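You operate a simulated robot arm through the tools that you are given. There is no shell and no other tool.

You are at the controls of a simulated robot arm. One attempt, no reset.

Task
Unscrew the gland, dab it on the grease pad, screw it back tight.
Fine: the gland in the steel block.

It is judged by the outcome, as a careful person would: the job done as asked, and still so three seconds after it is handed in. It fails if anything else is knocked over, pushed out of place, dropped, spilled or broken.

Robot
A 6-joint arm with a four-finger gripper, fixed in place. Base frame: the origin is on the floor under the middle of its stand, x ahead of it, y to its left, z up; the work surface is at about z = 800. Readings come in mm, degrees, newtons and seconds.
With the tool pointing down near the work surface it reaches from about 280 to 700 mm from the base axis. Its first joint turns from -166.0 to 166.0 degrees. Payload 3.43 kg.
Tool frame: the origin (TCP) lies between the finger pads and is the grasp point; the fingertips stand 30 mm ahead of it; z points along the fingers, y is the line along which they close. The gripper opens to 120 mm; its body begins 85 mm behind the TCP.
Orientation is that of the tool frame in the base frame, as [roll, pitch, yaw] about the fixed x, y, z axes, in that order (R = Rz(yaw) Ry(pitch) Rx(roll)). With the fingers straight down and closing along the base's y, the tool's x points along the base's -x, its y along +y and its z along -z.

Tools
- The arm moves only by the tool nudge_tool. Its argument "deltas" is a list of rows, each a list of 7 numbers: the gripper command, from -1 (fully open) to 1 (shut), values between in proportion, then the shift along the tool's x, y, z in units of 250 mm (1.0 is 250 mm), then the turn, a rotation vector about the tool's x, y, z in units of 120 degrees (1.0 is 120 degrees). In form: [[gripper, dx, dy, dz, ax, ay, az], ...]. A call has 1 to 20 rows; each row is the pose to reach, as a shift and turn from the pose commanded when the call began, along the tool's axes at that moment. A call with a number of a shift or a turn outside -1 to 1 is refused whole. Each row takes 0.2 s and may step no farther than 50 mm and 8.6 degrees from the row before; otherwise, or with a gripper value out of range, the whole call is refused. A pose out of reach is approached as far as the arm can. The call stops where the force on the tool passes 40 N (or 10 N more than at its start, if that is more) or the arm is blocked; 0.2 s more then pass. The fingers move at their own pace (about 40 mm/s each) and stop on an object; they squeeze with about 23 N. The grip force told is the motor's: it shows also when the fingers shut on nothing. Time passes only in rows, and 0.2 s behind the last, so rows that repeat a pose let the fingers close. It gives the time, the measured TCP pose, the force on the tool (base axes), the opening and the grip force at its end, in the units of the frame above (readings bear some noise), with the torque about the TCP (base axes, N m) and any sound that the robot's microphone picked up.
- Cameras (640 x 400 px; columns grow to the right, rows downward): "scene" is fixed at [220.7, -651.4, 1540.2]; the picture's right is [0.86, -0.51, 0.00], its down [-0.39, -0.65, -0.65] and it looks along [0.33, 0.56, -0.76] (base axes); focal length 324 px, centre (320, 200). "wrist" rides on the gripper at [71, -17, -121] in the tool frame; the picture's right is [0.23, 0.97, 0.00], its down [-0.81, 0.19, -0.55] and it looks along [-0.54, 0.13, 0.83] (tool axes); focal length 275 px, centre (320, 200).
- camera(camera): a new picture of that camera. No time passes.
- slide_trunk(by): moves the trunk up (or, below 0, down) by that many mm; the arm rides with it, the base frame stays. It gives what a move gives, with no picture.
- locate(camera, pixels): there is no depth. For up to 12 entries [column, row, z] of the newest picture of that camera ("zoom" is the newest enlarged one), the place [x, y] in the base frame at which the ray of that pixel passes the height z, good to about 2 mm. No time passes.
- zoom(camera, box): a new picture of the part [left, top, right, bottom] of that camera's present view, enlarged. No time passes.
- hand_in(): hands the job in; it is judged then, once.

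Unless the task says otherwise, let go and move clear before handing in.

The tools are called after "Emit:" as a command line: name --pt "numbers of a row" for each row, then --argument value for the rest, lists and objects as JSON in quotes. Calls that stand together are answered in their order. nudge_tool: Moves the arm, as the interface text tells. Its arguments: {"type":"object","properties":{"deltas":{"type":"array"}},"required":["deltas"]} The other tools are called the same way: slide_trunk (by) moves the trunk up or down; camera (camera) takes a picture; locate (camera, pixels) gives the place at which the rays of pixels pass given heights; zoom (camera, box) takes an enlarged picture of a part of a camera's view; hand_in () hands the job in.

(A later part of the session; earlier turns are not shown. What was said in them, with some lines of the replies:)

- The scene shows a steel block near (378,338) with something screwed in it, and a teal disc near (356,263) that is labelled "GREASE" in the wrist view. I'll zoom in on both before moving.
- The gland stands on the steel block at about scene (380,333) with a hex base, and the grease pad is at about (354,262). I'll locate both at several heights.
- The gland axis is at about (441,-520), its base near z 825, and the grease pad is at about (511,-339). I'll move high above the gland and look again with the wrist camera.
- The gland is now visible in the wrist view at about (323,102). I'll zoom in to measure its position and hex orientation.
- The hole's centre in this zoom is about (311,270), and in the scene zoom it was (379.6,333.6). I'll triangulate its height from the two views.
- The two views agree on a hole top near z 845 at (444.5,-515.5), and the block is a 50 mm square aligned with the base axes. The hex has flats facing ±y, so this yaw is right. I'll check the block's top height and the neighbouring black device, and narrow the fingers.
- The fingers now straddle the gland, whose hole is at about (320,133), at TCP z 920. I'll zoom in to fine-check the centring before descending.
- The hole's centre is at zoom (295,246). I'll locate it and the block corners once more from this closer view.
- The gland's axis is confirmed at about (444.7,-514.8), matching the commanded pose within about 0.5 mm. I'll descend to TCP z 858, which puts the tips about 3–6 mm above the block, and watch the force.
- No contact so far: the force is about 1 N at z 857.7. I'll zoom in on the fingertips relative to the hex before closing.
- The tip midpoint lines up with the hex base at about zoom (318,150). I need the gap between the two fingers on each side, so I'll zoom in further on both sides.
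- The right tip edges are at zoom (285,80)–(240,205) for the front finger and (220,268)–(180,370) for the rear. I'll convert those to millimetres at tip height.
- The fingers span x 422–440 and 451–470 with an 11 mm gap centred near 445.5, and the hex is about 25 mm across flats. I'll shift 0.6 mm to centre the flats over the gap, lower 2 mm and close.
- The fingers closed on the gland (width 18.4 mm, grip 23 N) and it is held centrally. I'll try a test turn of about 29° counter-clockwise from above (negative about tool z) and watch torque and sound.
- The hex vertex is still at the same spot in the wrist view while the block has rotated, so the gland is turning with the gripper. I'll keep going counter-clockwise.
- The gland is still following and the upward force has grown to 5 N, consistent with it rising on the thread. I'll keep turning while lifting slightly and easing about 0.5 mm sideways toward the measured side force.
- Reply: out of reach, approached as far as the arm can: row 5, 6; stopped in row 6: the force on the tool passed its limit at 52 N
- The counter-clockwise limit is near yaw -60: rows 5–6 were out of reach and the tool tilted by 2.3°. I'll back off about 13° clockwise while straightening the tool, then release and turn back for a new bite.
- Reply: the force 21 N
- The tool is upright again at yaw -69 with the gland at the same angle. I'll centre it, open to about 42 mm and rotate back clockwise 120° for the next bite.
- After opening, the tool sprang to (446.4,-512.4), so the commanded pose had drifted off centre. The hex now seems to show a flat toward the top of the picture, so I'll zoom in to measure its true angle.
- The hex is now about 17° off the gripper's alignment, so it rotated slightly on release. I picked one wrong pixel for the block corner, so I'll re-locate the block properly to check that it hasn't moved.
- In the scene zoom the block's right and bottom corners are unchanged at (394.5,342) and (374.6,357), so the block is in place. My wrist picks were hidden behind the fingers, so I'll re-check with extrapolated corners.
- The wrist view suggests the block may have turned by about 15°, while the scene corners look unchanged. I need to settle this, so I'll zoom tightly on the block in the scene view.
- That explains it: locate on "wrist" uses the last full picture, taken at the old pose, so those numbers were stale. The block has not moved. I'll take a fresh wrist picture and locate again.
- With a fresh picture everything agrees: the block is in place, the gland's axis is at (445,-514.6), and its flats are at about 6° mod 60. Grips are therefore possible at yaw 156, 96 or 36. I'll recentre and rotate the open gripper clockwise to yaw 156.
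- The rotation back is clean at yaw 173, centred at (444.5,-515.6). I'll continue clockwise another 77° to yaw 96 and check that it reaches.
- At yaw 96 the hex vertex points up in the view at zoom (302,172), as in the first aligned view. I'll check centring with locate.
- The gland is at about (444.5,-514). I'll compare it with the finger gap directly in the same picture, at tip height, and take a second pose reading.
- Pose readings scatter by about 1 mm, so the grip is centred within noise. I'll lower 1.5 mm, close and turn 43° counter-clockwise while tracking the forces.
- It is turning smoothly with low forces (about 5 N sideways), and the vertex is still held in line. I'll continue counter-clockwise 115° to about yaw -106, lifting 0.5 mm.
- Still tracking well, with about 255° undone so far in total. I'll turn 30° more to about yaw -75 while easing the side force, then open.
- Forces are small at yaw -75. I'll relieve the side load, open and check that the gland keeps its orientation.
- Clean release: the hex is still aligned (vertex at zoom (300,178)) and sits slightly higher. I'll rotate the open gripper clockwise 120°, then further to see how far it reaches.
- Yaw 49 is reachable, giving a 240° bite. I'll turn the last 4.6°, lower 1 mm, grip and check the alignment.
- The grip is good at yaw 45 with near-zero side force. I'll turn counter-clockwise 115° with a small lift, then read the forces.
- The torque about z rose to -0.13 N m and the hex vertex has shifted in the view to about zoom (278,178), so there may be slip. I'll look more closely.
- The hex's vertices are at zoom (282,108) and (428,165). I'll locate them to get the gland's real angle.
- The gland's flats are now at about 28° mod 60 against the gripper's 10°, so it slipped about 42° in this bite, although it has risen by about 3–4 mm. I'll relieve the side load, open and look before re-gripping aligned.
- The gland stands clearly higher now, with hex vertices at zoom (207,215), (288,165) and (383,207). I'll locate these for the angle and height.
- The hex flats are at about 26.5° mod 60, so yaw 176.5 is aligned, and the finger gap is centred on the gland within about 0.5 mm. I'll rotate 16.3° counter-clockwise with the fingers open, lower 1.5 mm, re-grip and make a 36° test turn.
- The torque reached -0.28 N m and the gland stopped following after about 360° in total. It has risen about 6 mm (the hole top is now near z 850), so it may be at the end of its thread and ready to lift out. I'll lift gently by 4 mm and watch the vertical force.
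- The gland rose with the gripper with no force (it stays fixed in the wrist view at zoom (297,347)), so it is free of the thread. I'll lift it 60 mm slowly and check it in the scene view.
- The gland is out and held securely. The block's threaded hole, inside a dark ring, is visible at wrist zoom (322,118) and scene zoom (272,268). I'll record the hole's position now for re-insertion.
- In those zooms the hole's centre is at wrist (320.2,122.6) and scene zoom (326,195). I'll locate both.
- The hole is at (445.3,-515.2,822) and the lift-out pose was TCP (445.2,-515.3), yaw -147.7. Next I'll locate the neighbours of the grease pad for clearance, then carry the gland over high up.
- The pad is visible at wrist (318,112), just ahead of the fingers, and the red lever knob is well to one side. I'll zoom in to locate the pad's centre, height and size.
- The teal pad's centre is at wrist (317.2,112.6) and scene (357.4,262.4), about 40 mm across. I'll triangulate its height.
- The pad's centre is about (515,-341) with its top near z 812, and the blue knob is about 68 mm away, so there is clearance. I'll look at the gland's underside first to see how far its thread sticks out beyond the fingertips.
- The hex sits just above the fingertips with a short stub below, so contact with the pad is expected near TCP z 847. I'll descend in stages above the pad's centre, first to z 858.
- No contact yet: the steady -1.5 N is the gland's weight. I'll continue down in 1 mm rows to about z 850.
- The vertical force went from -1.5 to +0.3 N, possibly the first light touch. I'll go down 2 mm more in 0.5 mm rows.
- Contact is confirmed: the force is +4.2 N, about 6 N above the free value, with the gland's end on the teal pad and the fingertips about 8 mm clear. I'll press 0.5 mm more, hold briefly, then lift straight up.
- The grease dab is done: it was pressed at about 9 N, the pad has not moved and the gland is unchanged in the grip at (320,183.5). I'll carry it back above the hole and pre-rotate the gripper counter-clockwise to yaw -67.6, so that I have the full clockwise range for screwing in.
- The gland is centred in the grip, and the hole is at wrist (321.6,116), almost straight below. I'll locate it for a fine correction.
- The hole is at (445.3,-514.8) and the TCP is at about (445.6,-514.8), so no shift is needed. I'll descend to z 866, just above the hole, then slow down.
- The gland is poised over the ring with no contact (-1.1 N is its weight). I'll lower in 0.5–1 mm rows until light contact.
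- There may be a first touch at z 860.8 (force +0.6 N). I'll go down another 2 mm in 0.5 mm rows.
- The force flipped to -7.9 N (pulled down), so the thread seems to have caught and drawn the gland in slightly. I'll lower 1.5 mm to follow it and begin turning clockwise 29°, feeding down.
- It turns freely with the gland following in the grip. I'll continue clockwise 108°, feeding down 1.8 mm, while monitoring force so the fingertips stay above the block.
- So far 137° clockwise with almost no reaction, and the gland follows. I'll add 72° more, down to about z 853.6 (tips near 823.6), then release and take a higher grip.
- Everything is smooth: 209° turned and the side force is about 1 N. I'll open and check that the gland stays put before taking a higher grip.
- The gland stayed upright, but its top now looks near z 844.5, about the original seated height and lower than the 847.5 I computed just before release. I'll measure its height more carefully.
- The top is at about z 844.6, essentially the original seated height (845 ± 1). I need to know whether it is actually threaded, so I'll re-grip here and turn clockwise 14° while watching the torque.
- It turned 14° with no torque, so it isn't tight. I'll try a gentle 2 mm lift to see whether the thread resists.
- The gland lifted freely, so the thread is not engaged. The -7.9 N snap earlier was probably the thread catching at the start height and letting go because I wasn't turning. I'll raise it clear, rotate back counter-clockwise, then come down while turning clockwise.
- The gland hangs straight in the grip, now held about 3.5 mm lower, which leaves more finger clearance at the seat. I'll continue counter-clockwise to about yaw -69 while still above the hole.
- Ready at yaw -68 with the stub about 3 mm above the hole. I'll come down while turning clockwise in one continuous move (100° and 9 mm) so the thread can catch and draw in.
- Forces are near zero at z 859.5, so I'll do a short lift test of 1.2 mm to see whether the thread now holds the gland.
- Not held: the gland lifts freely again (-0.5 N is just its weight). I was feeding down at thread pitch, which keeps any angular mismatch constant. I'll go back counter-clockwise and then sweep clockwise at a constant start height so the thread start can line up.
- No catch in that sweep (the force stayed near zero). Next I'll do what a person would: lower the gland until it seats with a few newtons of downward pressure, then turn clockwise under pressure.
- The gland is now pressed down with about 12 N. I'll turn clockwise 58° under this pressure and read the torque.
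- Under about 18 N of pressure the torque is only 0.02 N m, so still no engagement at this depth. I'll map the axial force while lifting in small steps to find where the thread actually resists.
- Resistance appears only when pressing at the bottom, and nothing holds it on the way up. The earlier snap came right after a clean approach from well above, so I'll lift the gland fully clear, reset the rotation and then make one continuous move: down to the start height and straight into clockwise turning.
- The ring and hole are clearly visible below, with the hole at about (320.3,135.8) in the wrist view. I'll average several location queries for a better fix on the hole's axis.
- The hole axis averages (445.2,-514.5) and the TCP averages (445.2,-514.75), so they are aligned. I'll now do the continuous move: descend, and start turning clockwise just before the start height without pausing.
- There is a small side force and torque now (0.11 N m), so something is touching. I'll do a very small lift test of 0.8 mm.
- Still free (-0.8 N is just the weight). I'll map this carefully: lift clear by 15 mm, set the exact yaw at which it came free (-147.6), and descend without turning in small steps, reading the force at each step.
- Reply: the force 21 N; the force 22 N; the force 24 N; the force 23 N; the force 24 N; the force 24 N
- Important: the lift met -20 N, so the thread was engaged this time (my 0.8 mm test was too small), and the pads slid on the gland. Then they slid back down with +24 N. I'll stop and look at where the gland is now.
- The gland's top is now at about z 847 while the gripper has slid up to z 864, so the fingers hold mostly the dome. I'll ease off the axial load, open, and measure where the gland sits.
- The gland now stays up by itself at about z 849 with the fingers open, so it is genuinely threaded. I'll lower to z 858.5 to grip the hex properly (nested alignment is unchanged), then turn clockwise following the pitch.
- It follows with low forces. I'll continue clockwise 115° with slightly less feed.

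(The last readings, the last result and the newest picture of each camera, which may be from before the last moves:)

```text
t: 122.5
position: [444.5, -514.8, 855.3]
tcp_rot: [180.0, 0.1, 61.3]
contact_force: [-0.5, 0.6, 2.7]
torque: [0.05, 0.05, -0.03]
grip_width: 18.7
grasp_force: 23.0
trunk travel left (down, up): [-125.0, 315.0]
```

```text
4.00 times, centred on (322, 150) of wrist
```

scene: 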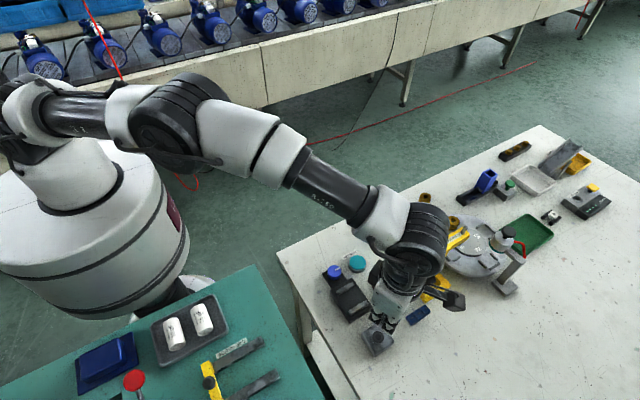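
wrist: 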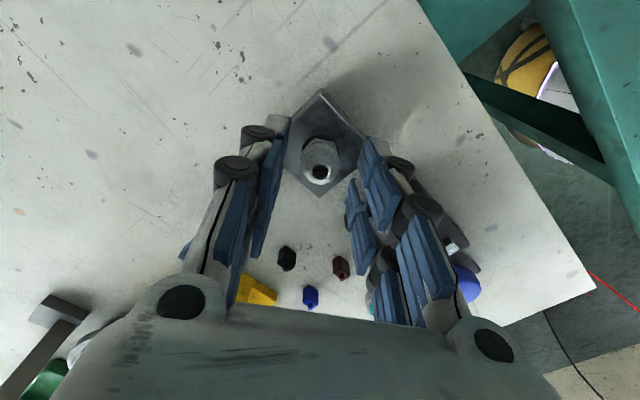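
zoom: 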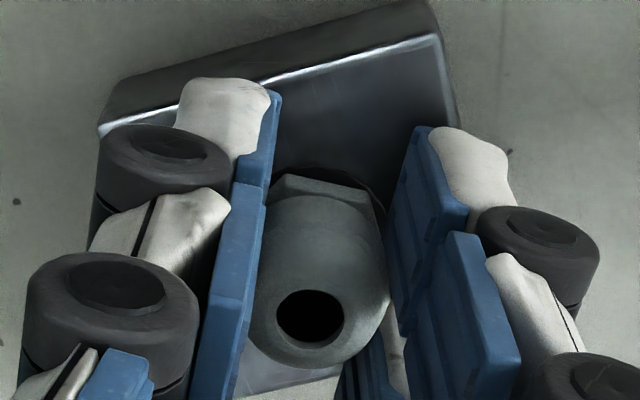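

It's progressing: about 151° turned and the top is near z 846.5, with modest force. I'll release and check that it stays at this height and angle.

Emit:
nudge_tool --pt "1 0 0 -0.002 0 0 0" --pt "0.3 0 0 -0.002 0 0 0" --pt "0.3 0 0 -0.002 0 0 0" --pt "0.3 0 0 -0.002 0 0 0" --pt "0.3 0 0 -0.002 0 0 0"

Emit:
camera --camera "wrist"

Emit:
zoom --camera "wrist" --box '[280, 100, 365, 200]'

Emit:
nudge_tool --pt "0.3 0 0 0 0 0 0"

```text
t: 123.7
position: [444.9, -515.4, 856.0]
tcp_rot: [-180.0, 0.2, 61.5]
contact_force: [0.1, 0.4, 0.5]
torque: [0.03, 0.0, 0.04]
grip_width: 41.9
grasp_force: 0.0
trunk travel left (down, up): [-125.0, 315.0]
```

```text
taken
```

wrist: 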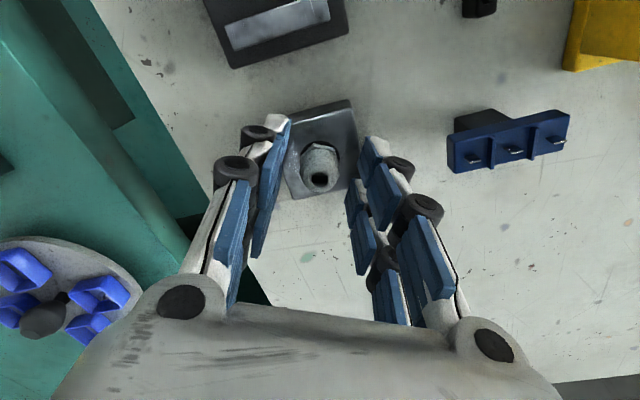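

```text
4.00 times, centred on (322, 150) of wrist
```

zoom: 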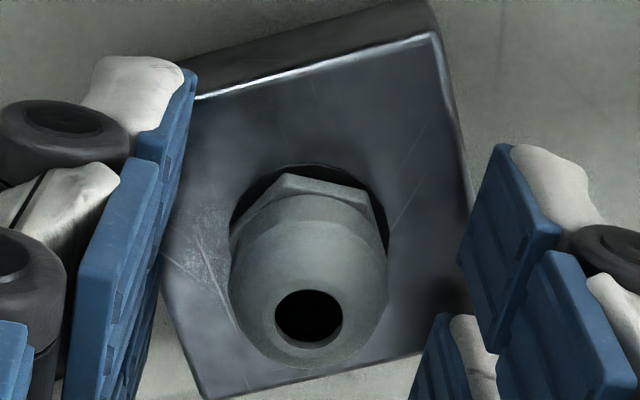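

```text
t: 124.1
position: [445.4, -515.0, 855.4]
tcp_rot: [180.0, 0.0, 61.4]
contact_force: [-0.2, -0.4, 0.1]
torque: [-0.04, 0.01, 0.03]
grip_width: 41.9
grasp_force: 0.1
trunk travel left (down, up): [-125.0, 315.0]
```

The gland stays put at about z 846, less than 1 mm above the seat. I'll rotate the open gripper 180° counter-clockwise to yaw -118.6 for another clockwise bite.

Emit:
nudge_tool --pt "0.3 0 0 -0.004 0 0 -0.07" --pt "0.3 0 0 -0.004 0 0 -0.14" --pt "0.3 0 0 -0.004 0 0 -0.21" --pt "0.3 0 0 -0.004 0 0 -0.28" --pt "0.3 0 0 -0.004 0 0 -0.35" --pt "0.3 0 0 -0.004 0 0 -0.42" --pt "0.3 0 0 -0.004 0 0 -0.49" --pt "0.3 0 0 -0.004 0 0 -0.56" --pt "0.3 0 0 -0.004 0 0 -0.63" --pt "0.3 0 0 -0.004 0 0 -0.7" --pt "0.3 0 0 -0.004 0 0 -0.77" --pt "0.3 0 0 -0.004 0 0 -0.84" --pt "0.3 0 0 -0.004 0 0 -0.91" --pt "0.3 0 0 -0.004 0 0 -0.98"

Emit:
nudge_tool --pt "0.3 0 0 0 0 0 -0.065" --pt "0.3 0 0 0 0 0 -0.13" --pt "0.3 0 0 0 0 0 -0.195" --pt "0.3 0 0 0 0 0 -0.26" --pt "0.3 0 0 0 0 0 -0.325" --pt "0.3 0 0 0 0 0 -0.39" --pt "0.3 0 0 0 0 0 -0.455" --pt "0.3 0 0 0 0 0 -0.52" --pt "0.3 0 0 0 0 0 -0.52" --pt "0.3 0 0 0 0 0 -0.52"

Emit:
camera --camera "wrist"

Emit:
zoom --camera "wrist" --box '[280, 100, 365, 200]'

```text
t: 127.1
position: [445.9, -514.9, 857.7]
tcp_rot: [-179.8, -0.1, 179.1]
contact_force: [-0.3, -0.7, -0.1]
torque: [0.03, 0.0, -0.02]
grip_width: 42.0
grasp_force: 0.1
trunk travel left (down, up): [-125.0, 315.0]
```

```text
t: 129.3
position: [444.9, -514.6, 857.9]
tcp_rot: [179.9, -0.2, -118.5]
contact_force: [-0.1, 0.8, 1.1]
torque: [-0.01, -0.03, 0.03]
grip_width: 41.7
grasp_force: 0.0
trunk travel left (down, up): [-125.0, 315.0]
```

```text
taken
```

wrist: 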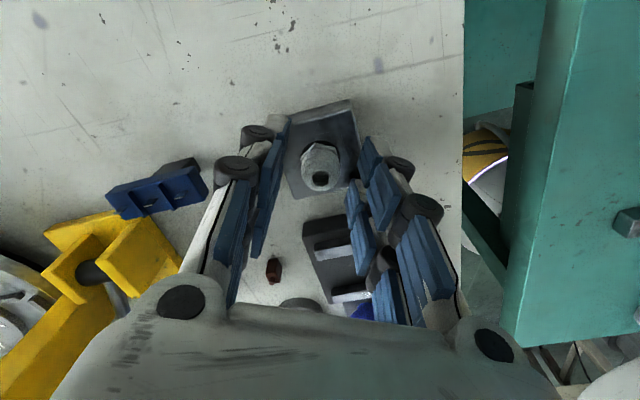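

```text
4.00 times, centred on (322, 150) of wrist
```

zoom: 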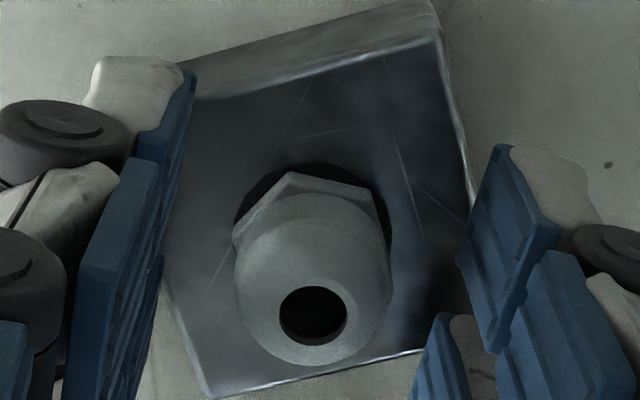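

The gland is still held at about z 846.5 and the nested alignment is right. I'll grip and turn clockwise in steps, watching the torque for tightness.

Emit:
nudge_tool --pt "0.3 0 0 0.002 0 0 0" --pt "0.6 0 0 0.002 0 0 0" --pt "1 0 0 0.002 0 0 0" --pt "1 0 0 0.002 0 0 0" --pt "1 0 0 0.002 0 0 0"

Emit:
nudge_tool --pt "1 0 0 0.0004 0 0 0.06" --pt "1 0 0 0.0008 0 0 0.12" --pt "1 0 0 0.0012 0 0 0.18" --pt "1 0 0 0.0016 0 0 0.24"

Emit:
nudge_tool --pt "1 0 0 0.0004 0 0 0.06" --pt "1 0 0 0.0008 0 0 0.12" --pt "1 0 0 0.0012 0 0 0.18" --pt "1 0 0 0.0016 0 0 0.24"

Emit:
zoom --camera "wrist" --box '[280, 100, 365, 200]'

```text
t: 130.5
position: [445.6, -514.5, 857.3]
tcp_rot: [180.0, -0.1, -118.6]
contact_force: [-1.5, 2.3, -0.4]
torque: [0.0, 0.06, 0.0]
grip_width: 18.7
grasp_force: 22.8
trunk travel left (down, up): [-125.0, 315.0]
```

```text
t: 131.5
position: [444.2, -514.4, 857.7]
tcp_rot: [-180.0, -0.1, -147.5]
contact_force: [-2.0, 1.2, 0.2]
torque: [0.07, 0.07, -0.02]
grip_width: 18.5
grasp_force: 23.0
trunk travel left (down, up): [-125.0, 315.0]
```

```text
t: 132.5
position: [445.4, -514.4, 857.7]
tcp_rot: [-179.9, -0.2, -176.3]
contact_force: [-2.1, 2.2, 0.5]
torque: [0.1, 0.05, 0.0]
grip_width: 18.6
grasp_force: 23.4
trunk travel left (down, up): [-125.0, 315.0]
```

```text
4.00 times, centred on (322, 150) of wrist
```

zoom: 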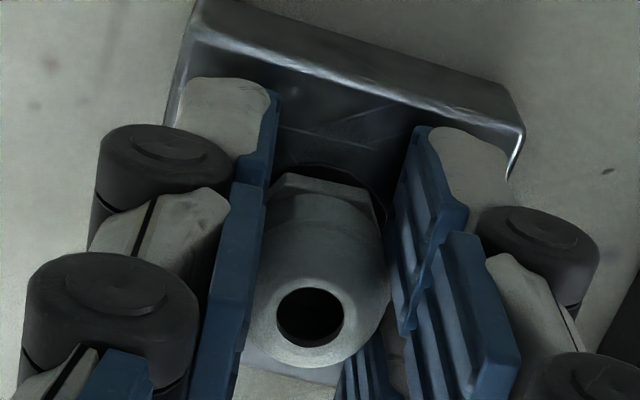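

It is still turning freely with the gland following. I'll continue clockwise in 36° steps.

Emit:
nudge_tool --pt "1 0 0 0.0004 0 0 0.06" --pt "1 0 0 0.0008 0 0 0.12" --pt "1 0 0 0.0012 0 0 0.18" --pt "1 0 0 0.0016 0 0 0.24" --pt "1 0 0 0.002 0 0 0.3"

Emit:
nudge_tool --pt "1 0 0 0.0003 0 0 0.06" --pt "1 0 0 0.0006 0 0 0.12" --pt "1 0 0 0.0009 0 0 0.18" --pt "1 0 0 0.0012 0 0 0.24" --pt "1 0 0 0.0015 0 0 0.3"

Emit:
nudge_tool --pt "1 0 0 0.0003 0 0 0.06" --pt "1 0 0 0.0006 0 0 0.12" --pt "1 0 0 0.0009 0 0 0.18" --pt "1 0 0 0.0012 0 0 0.24" --pt "1 0 0 0.0015 0 0 0.3"

Emit:
zoom --camera "wrist" --box '[280, 100, 365, 200]'

```text
t: 133.7
position: [444.7, -514.5, 856.7]
tcp_rot: [-179.7, 0.1, 147.7]
contact_force: [-0.6, 1.6, 0.2]
torque: [0.09, 0.06, 0.01]
grip_width: 18.6
grasp_force: 22.9
trunk travel left (down, up): [-125.0, 315.0]
```

```text
t: 134.9
position: [444.6, -515.4, 855.5]
tcp_rot: [-179.8, 0.1, 111.7]
contact_force: [-1.7, 0.5, -0.2]
torque: [0.06, 0.06, 0.07]
grip_width: 18.8
grasp_force: 23.3
trunk travel left (down, up): [-125.0, 315.0]
```

```text
t: 136.1
position: [445.6, -514.6, 855.3]
tcp_rot: [-179.9, 0.1, 75.5]
contact_force: [-1.9, 0.5, -0.5]
torque: [0.01, 0.09, 0.19]
grip_width: 18.9
grasp_force: 22.1
trunk travel left (down, up): [-125.0, 315.0]
```

```text
4.00 times, centred on (322, 150) of wrist
```

zoom: 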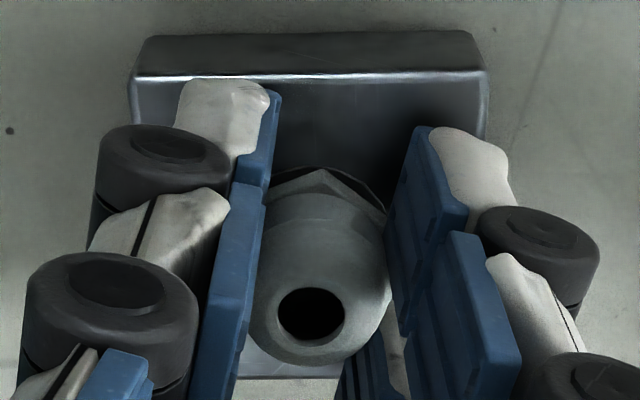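

The torque is now rising (+0.07, then +0.19 N m), the top is at about z 845 (the original seated height), and the hex slipped to flats-aligned in the fingers. It is seating. I'll apply another 14° of clockwise torque from this flat grip to see whether it still moves.

Emit:
nudge_tool --pt "1 0 0 0 0 0 0.03" --pt "1 0 0 0 0 0 0.06"

Emit:
nudge_tool --pt "1 0 0 0 0 0 0.03" --pt "1 0 0 0 0 0 0.06"

Emit:
zoom --camera "wrist" --box '[280, 100, 365, 200]'

```text
t: 136.7
position: [444.9, -514.6, 856.7]
tcp_rot: [180.0, 0.0, 68.7]
contact_force: [-1.8, 0.9, 0.9]
torque: [0.01, 0.04, 0.2]
grip_width: 18.3
grasp_force: 22.7
trunk travel left (down, up): [-125.0, 315.0]
```

```text
t: 137.3
position: [445.6, -514.9, 855.8]
tcp_rot: [179.9, 0.1, 61.4]
contact_force: [-1.6, 1.2, -0.8]
torque: [0.08, 0.1, 0.32]
grip_width: 18.6
grasp_force: 23.0
trunk travel left (down, up): [-125.0, 315.0]
```

```text
4.00 times, centred on (322, 150) of wrist
```

zoom: 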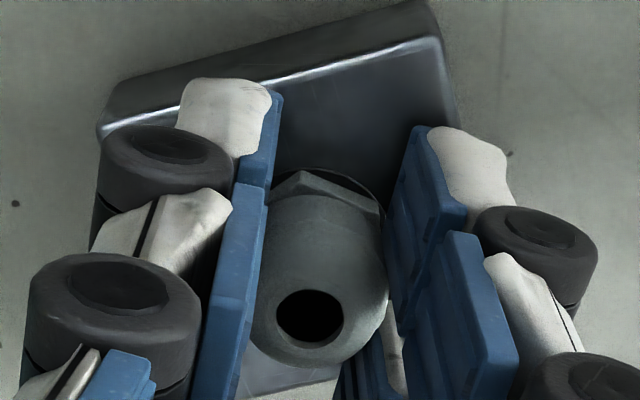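

The torque reached 0.32 N m and the gland no longer moved: the vertex lagged by the full 14°, so it is at its stop, seated and tight to the limit of this grip. I'll open straight away, without backing off, and verify height and angle.

Emit:
nudge_tool --pt "0.3 0 0 0 0 0 0" --pt "0.3 0 0 0 0 0 0" --pt "0.3 0 0 0 0 0 0" --pt "0.3 0 0 0 0 0 0" --pt "0.3 0 0 0 0 0 0"

Emit:
camera --camera "wrist"

Emit:
zoom --camera "wrist" --box '[280, 100, 365, 200]'

Emit:
locate --camera "zoom" --pixels '[[309, 313, 844], [309, 313, 844], [309, 313, 846], [309, 313, 846], [309, 313, 848], [309, 313, 848]]'

Emit:
nudge_tool --pt "0.3 0 0 0 0 0 0"

```text
t: 138.5
position: [445.6, -514.8, 854.9]
tcp_rot: [180.0, 0.1, 61.4]
contact_force: [-0.1, 1.2, 0.1]
torque: [0.03, 0.0, 0.03]
grip_width: 41.6
grasp_force: 0.0
trunk travel left (down, up): [-125.0, 315.0]
```

```text
taken
```

wrist: 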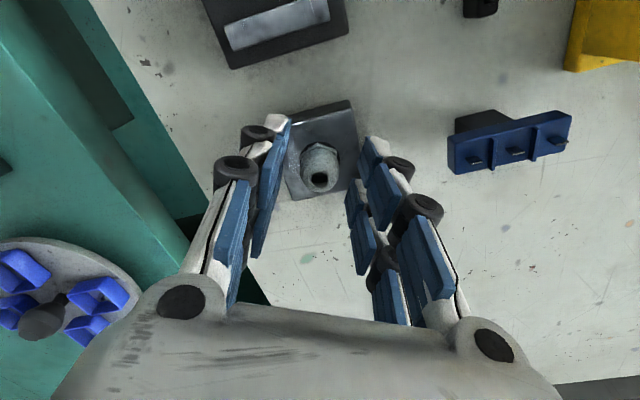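

```text
4.00 times, centred on (322, 150) of wrist
```

zoom: 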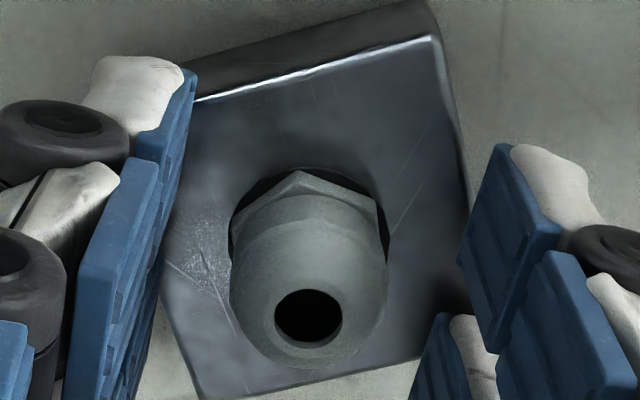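

```text
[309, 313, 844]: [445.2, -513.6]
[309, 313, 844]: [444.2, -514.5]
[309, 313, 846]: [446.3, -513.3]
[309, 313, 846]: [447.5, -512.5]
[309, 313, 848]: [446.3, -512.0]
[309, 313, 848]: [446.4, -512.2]
```

```text
t: 138.9
position: [445.3, -515.3, 856.4]
tcp_rot: [-180.0, 0.2, 61.5]
contact_force: [0.1, -0.4, 0.3]
torque: [-0.01, 0.0, 0.02]
grip_width: 42.2
grasp_force: 0.1
trunk travel left (down, up): [-125.0, 315.0]
```

The gland is seated (top at about z 845, on axis), upright, and kept its angle on release. As a final check I'll take a flats-aligned grip at yaw about 79 and apply one more clockwise tightening pull.

Emit:
nudge_tool --pt "0.3 0 0 0 0 0 -0.05" --pt "0.3 0 0 0 0 0 -0.1" --pt "0.3 0 0 0 0 0 -0.145" --pt "0.3 0 0 0 0 0 -0.145"

Emit:
zoom --camera "wrist" --box '[280, 100, 365, 200]'

```text
t: 139.9
position: [445.8, -515.8, 856.4]
tcp_rot: [-179.9, 0.2, 78.9]
contact_force: [-0.7, 0.6, 0.8]
torque: [-0.02, -0.01, -0.01]
grip_width: 42.2
grasp_force: 0.0
trunk travel left (down, up): [-125.0, 315.0]
```

```text
4.00 times, centred on (322, 150) of wrist
```

zoom: 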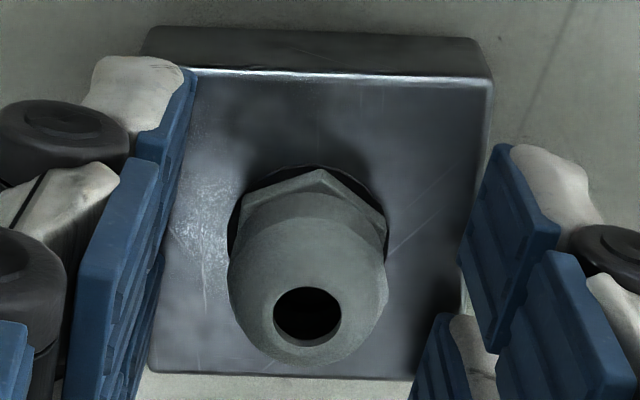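

The flats are within about 5–8° of alignment, on the side where closing pushes clockwise. I'll close and pull clockwise in small steps while reading the torque.

Emit:
nudge_tool --pt "0.3 0 0 0.002 0 0 -0.03" --pt "0.6 0 0 0.002 0 0 -0.03" --pt "1 0 0 0.002 0 0 -0.03" --pt "1 0 0 0.002 0 0 -0.03" --pt "1 0 0 0.002 0 0 -0.03"

Emit:
nudge_tool --pt "1 0 0 0 0 0 0.03"

Emit:
nudge_tool --pt "1 0 0 0 0 0 0.03"

Emit:
nudge_tool --pt "1 0 0 0 0 0 0.03"

Emit:
nudge_tool --pt "1 0 0 0 0 0 0.03"

Emit:
zoom --camera "wrist" --box '[280, 100, 365, 200]'

```text
t: 141.1
position: [444.9, -514.9, 854.9]
tcp_rot: [-179.9, 0.1, 82.3]
contact_force: [-3.4, -0.7, 0.6]
torque: [-0.01, 0.1, 0.02]
grip_width: 18.6
grasp_force: 22.9
trunk travel left (down, up): [-125.0, 315.0]
```

```text
t: 141.5
position: [443.9, -514.6, 856.5]
tcp_rot: [-180.0, 0.0, 78.8]
contact_force: [-2.1, -0.5, 0.2]
torque: [0.0, 0.1, 0.2]
grip_width: 18.7
grasp_force: 23.4
trunk travel left (down, up): [-125.0, 315.0]
```

```text
t: 141.9
position: [444.2, -515.9, 853.5]
tcp_rot: [-179.9, 0.1, 75.3]
contact_force: [-3.1, -1.1, -0.5]
torque: [-0.04, 0.07, 0.25]
grip_width: 18.7
grasp_force: 23.1
trunk travel left (down, up): [-125.0, 315.0]
```

```text
t: 142.3
position: [445.8, -515.2, 855.1]
tcp_rot: [-180.0, 0.1, 71.7]
contact_force: [-2.9, 1.0, -1.0]
torque: [0.01, 0.04, 0.21]
grip_width: 18.6
grasp_force: 23.3
trunk travel left (down, up): [-125.0, 315.0]
```

```text
t: 142.7
position: [445.6, -515.3, 854.6]
tcp_rot: [-179.9, 0.2, 68.1]
contact_force: [-2.6, 0.1, 0.0]
torque: [0.01, 0.05, 0.2]
grip_width: 18.1
grasp_force: 23.2
trunk travel left (down, up): [-125.0, 315.0]
```

```text
4.00 times, centred on (322, 150) of wrist
```

zoom: 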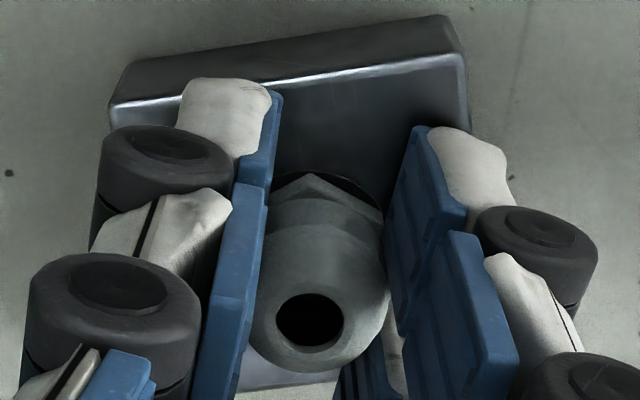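

The torque rises at once to 0.20–0.25 N m with no further gland rotation, so it is tight. I'll open the fingers without backing off, then retreat straight up and inspect.

Emit:
nudge_tool --pt "0.3 0 0 0 0 0 0" --pt "0.3 0 0 0 0 0 0" --pt "0.3 0 0 0 0 0 0" --pt "0.3 0 0 0 0 0 0"

Emit:
zoom --camera "wrist" --box '[280, 100, 365, 200]'

Emit:
nudge_tool --pt "0.3 0 0 -0.02 0 0 0" --pt "0.3 0 0 -0.06 0 0 0" --pt "0.3 0 0 -0.12 0 0 0" --pt "0.3 0 0 -0.2 0 0 0" --pt "0.3 0 0 -0.3 0 0 0" --pt "0.3 0 0 -0.42 0 0 0" --pt "0.3 0 0 -0.56 0 0 0" --pt "0.3 0 0 -0.56 0 0 0"

Emit:
camera --camera "wrist"

Emit:
zoom --camera "wrist" --box '[285, 80, 360, 150]'

Emit:
camera --camera "scene"

```text
t: 143.7
position: [445.7, -515.0, 855.0]
tcp_rot: [180.0, 0.0, 68.0]
contact_force: [0.6, 0.4, -0.5]
torque: [-0.02, 0.03, 0.01]
grip_width: 41.9
grasp_force: 0.0
trunk travel left (down, up): [-125.0, 315.0]
```

```text
4.00 times, centred on (322, 150) of wrist
```

zoom: 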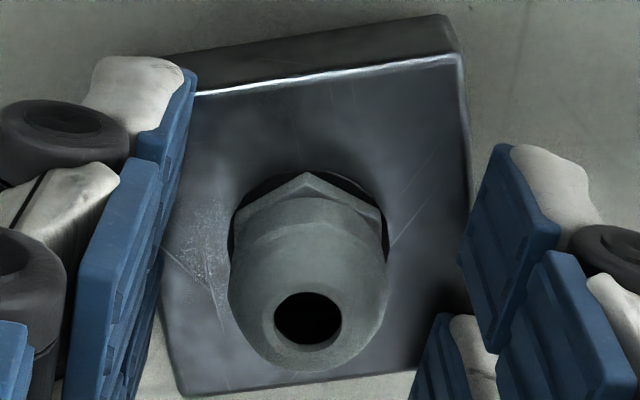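

```text
t: 145.5
position: [445.5, -513.2, 994.0]
tcp_rot: [-179.9, 0.1, 67.9]
contact_force: [0.6, -0.6, -0.5]
torque: [0.01, 0.04, 0.02]
grip_width: 41.9
grasp_force: 0.1
trunk travel left (down, up): [-125.0, 315.0]
```

```text
taken
```

wrist: 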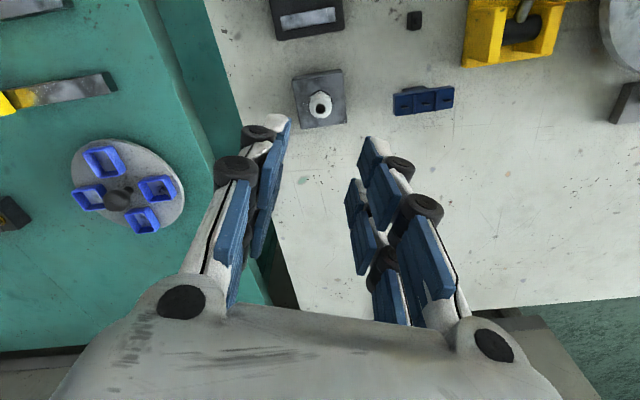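

```text
5.71 times, centred on (322, 115) of wrist
```

zoom: 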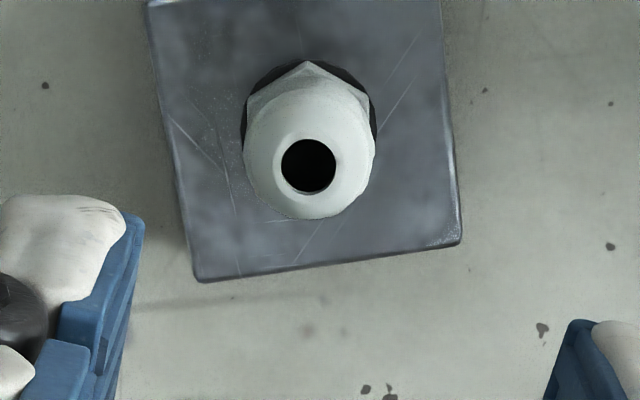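

```text
taken
```

scene: 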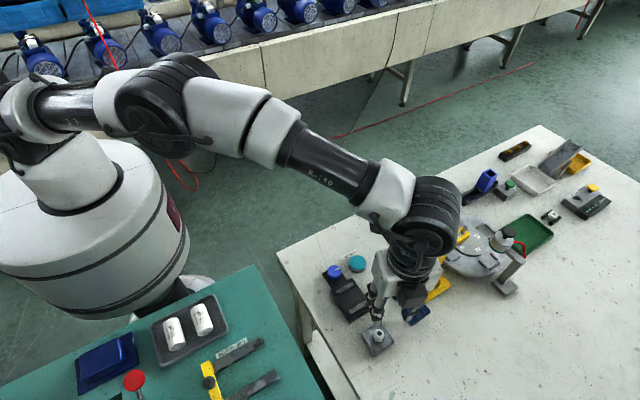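

The gland is upright and seated in the block, and nothing else has moved. I'll move the arm clear and compare against the first scene picture, where the hole was at (379.6,333.6).

Emit:
nudge_tool --pt "0.3 0 0 -0.15 0 0 0" --pt "0.3 0.13 0.06 -0.2 0 0 0" --pt "0.3 0.28 0.13 -0.22 0 0 0" --pt "0.3 0.43 0.2 -0.24 0 0 0" --pt "0.3 0.58 0.27 -0.26 0 0 0" --pt "0.3 0.72 0.33 -0.28 0 0 0" --pt "0.3 0.85 0.4 -0.28 0 0 0" --pt "0.3 0.85 0.4 -0.28 0 0 0"

Emit:
camera --camera "scene"

Emit:
zoom --camera "scene" --box '[350, 310, 410, 365]'

```text
t: 147.3
position: [610.3, -349.3, 1061.6]
tcp_rot: [-179.9, 0.2, 68.0]
contact_force: [0.2, -0.6, -0.1]
torque: [-0.04, 0.01, -0.02]
grip_width: 41.7
grasp_force: 0.0
out of reach, approached as far as the arm can: row 7, 8
trunk travel left (down, up): [-125.0, 315.0]
```

```text
taken
```

scene: 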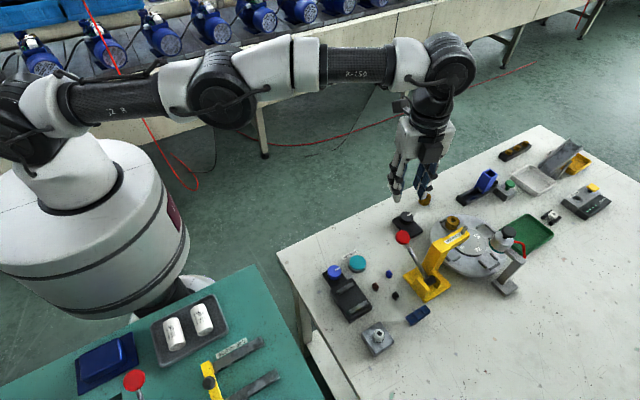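

```text
7.27 times, centred on (380, 338) of scene
```

zoom: 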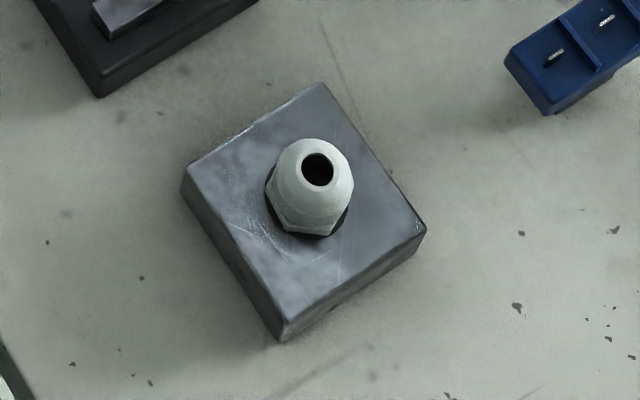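

The scene zoom matches the first picture: the gland's hole is again at zoom (317,168), so it is back at its original height, upright and tight. The block, pad and other items are where they were, and the gripper is open and clear, so I'm handing in.

Emit:
hand_in

```text
The job is handed in.
```

The gland was unscrewed from the steel block, dabbed on the grease pad, and screwed back down tight. The job is handed in.

- **Unscrewing:** It came free after about one full turn, having risen roughly 6 mm.
- **Greasing:** I pressed its threaded end onto the pad at about 9 N. The pictures don't show whether grease transferred.
- **Refitting:** The first attempts to start the thread did not catch. During these I pressed the gland down with up to about 24 N. While I was checking whether the thread had caught, the fingers slid along the gland at about 20 N. It then threaded in normally.
- **Tightness:** The gland stopped turning and the gripper slipped on it at 0.20–0.32 N·m. That is as tight as this grip can make it.
- **Final position:** It is upright and at its original height, matching the first picture. The hex sits about 20° round from where it started.

In the final pictures, the block, pad and surrounding items are where they were. The gripper is open and clear.
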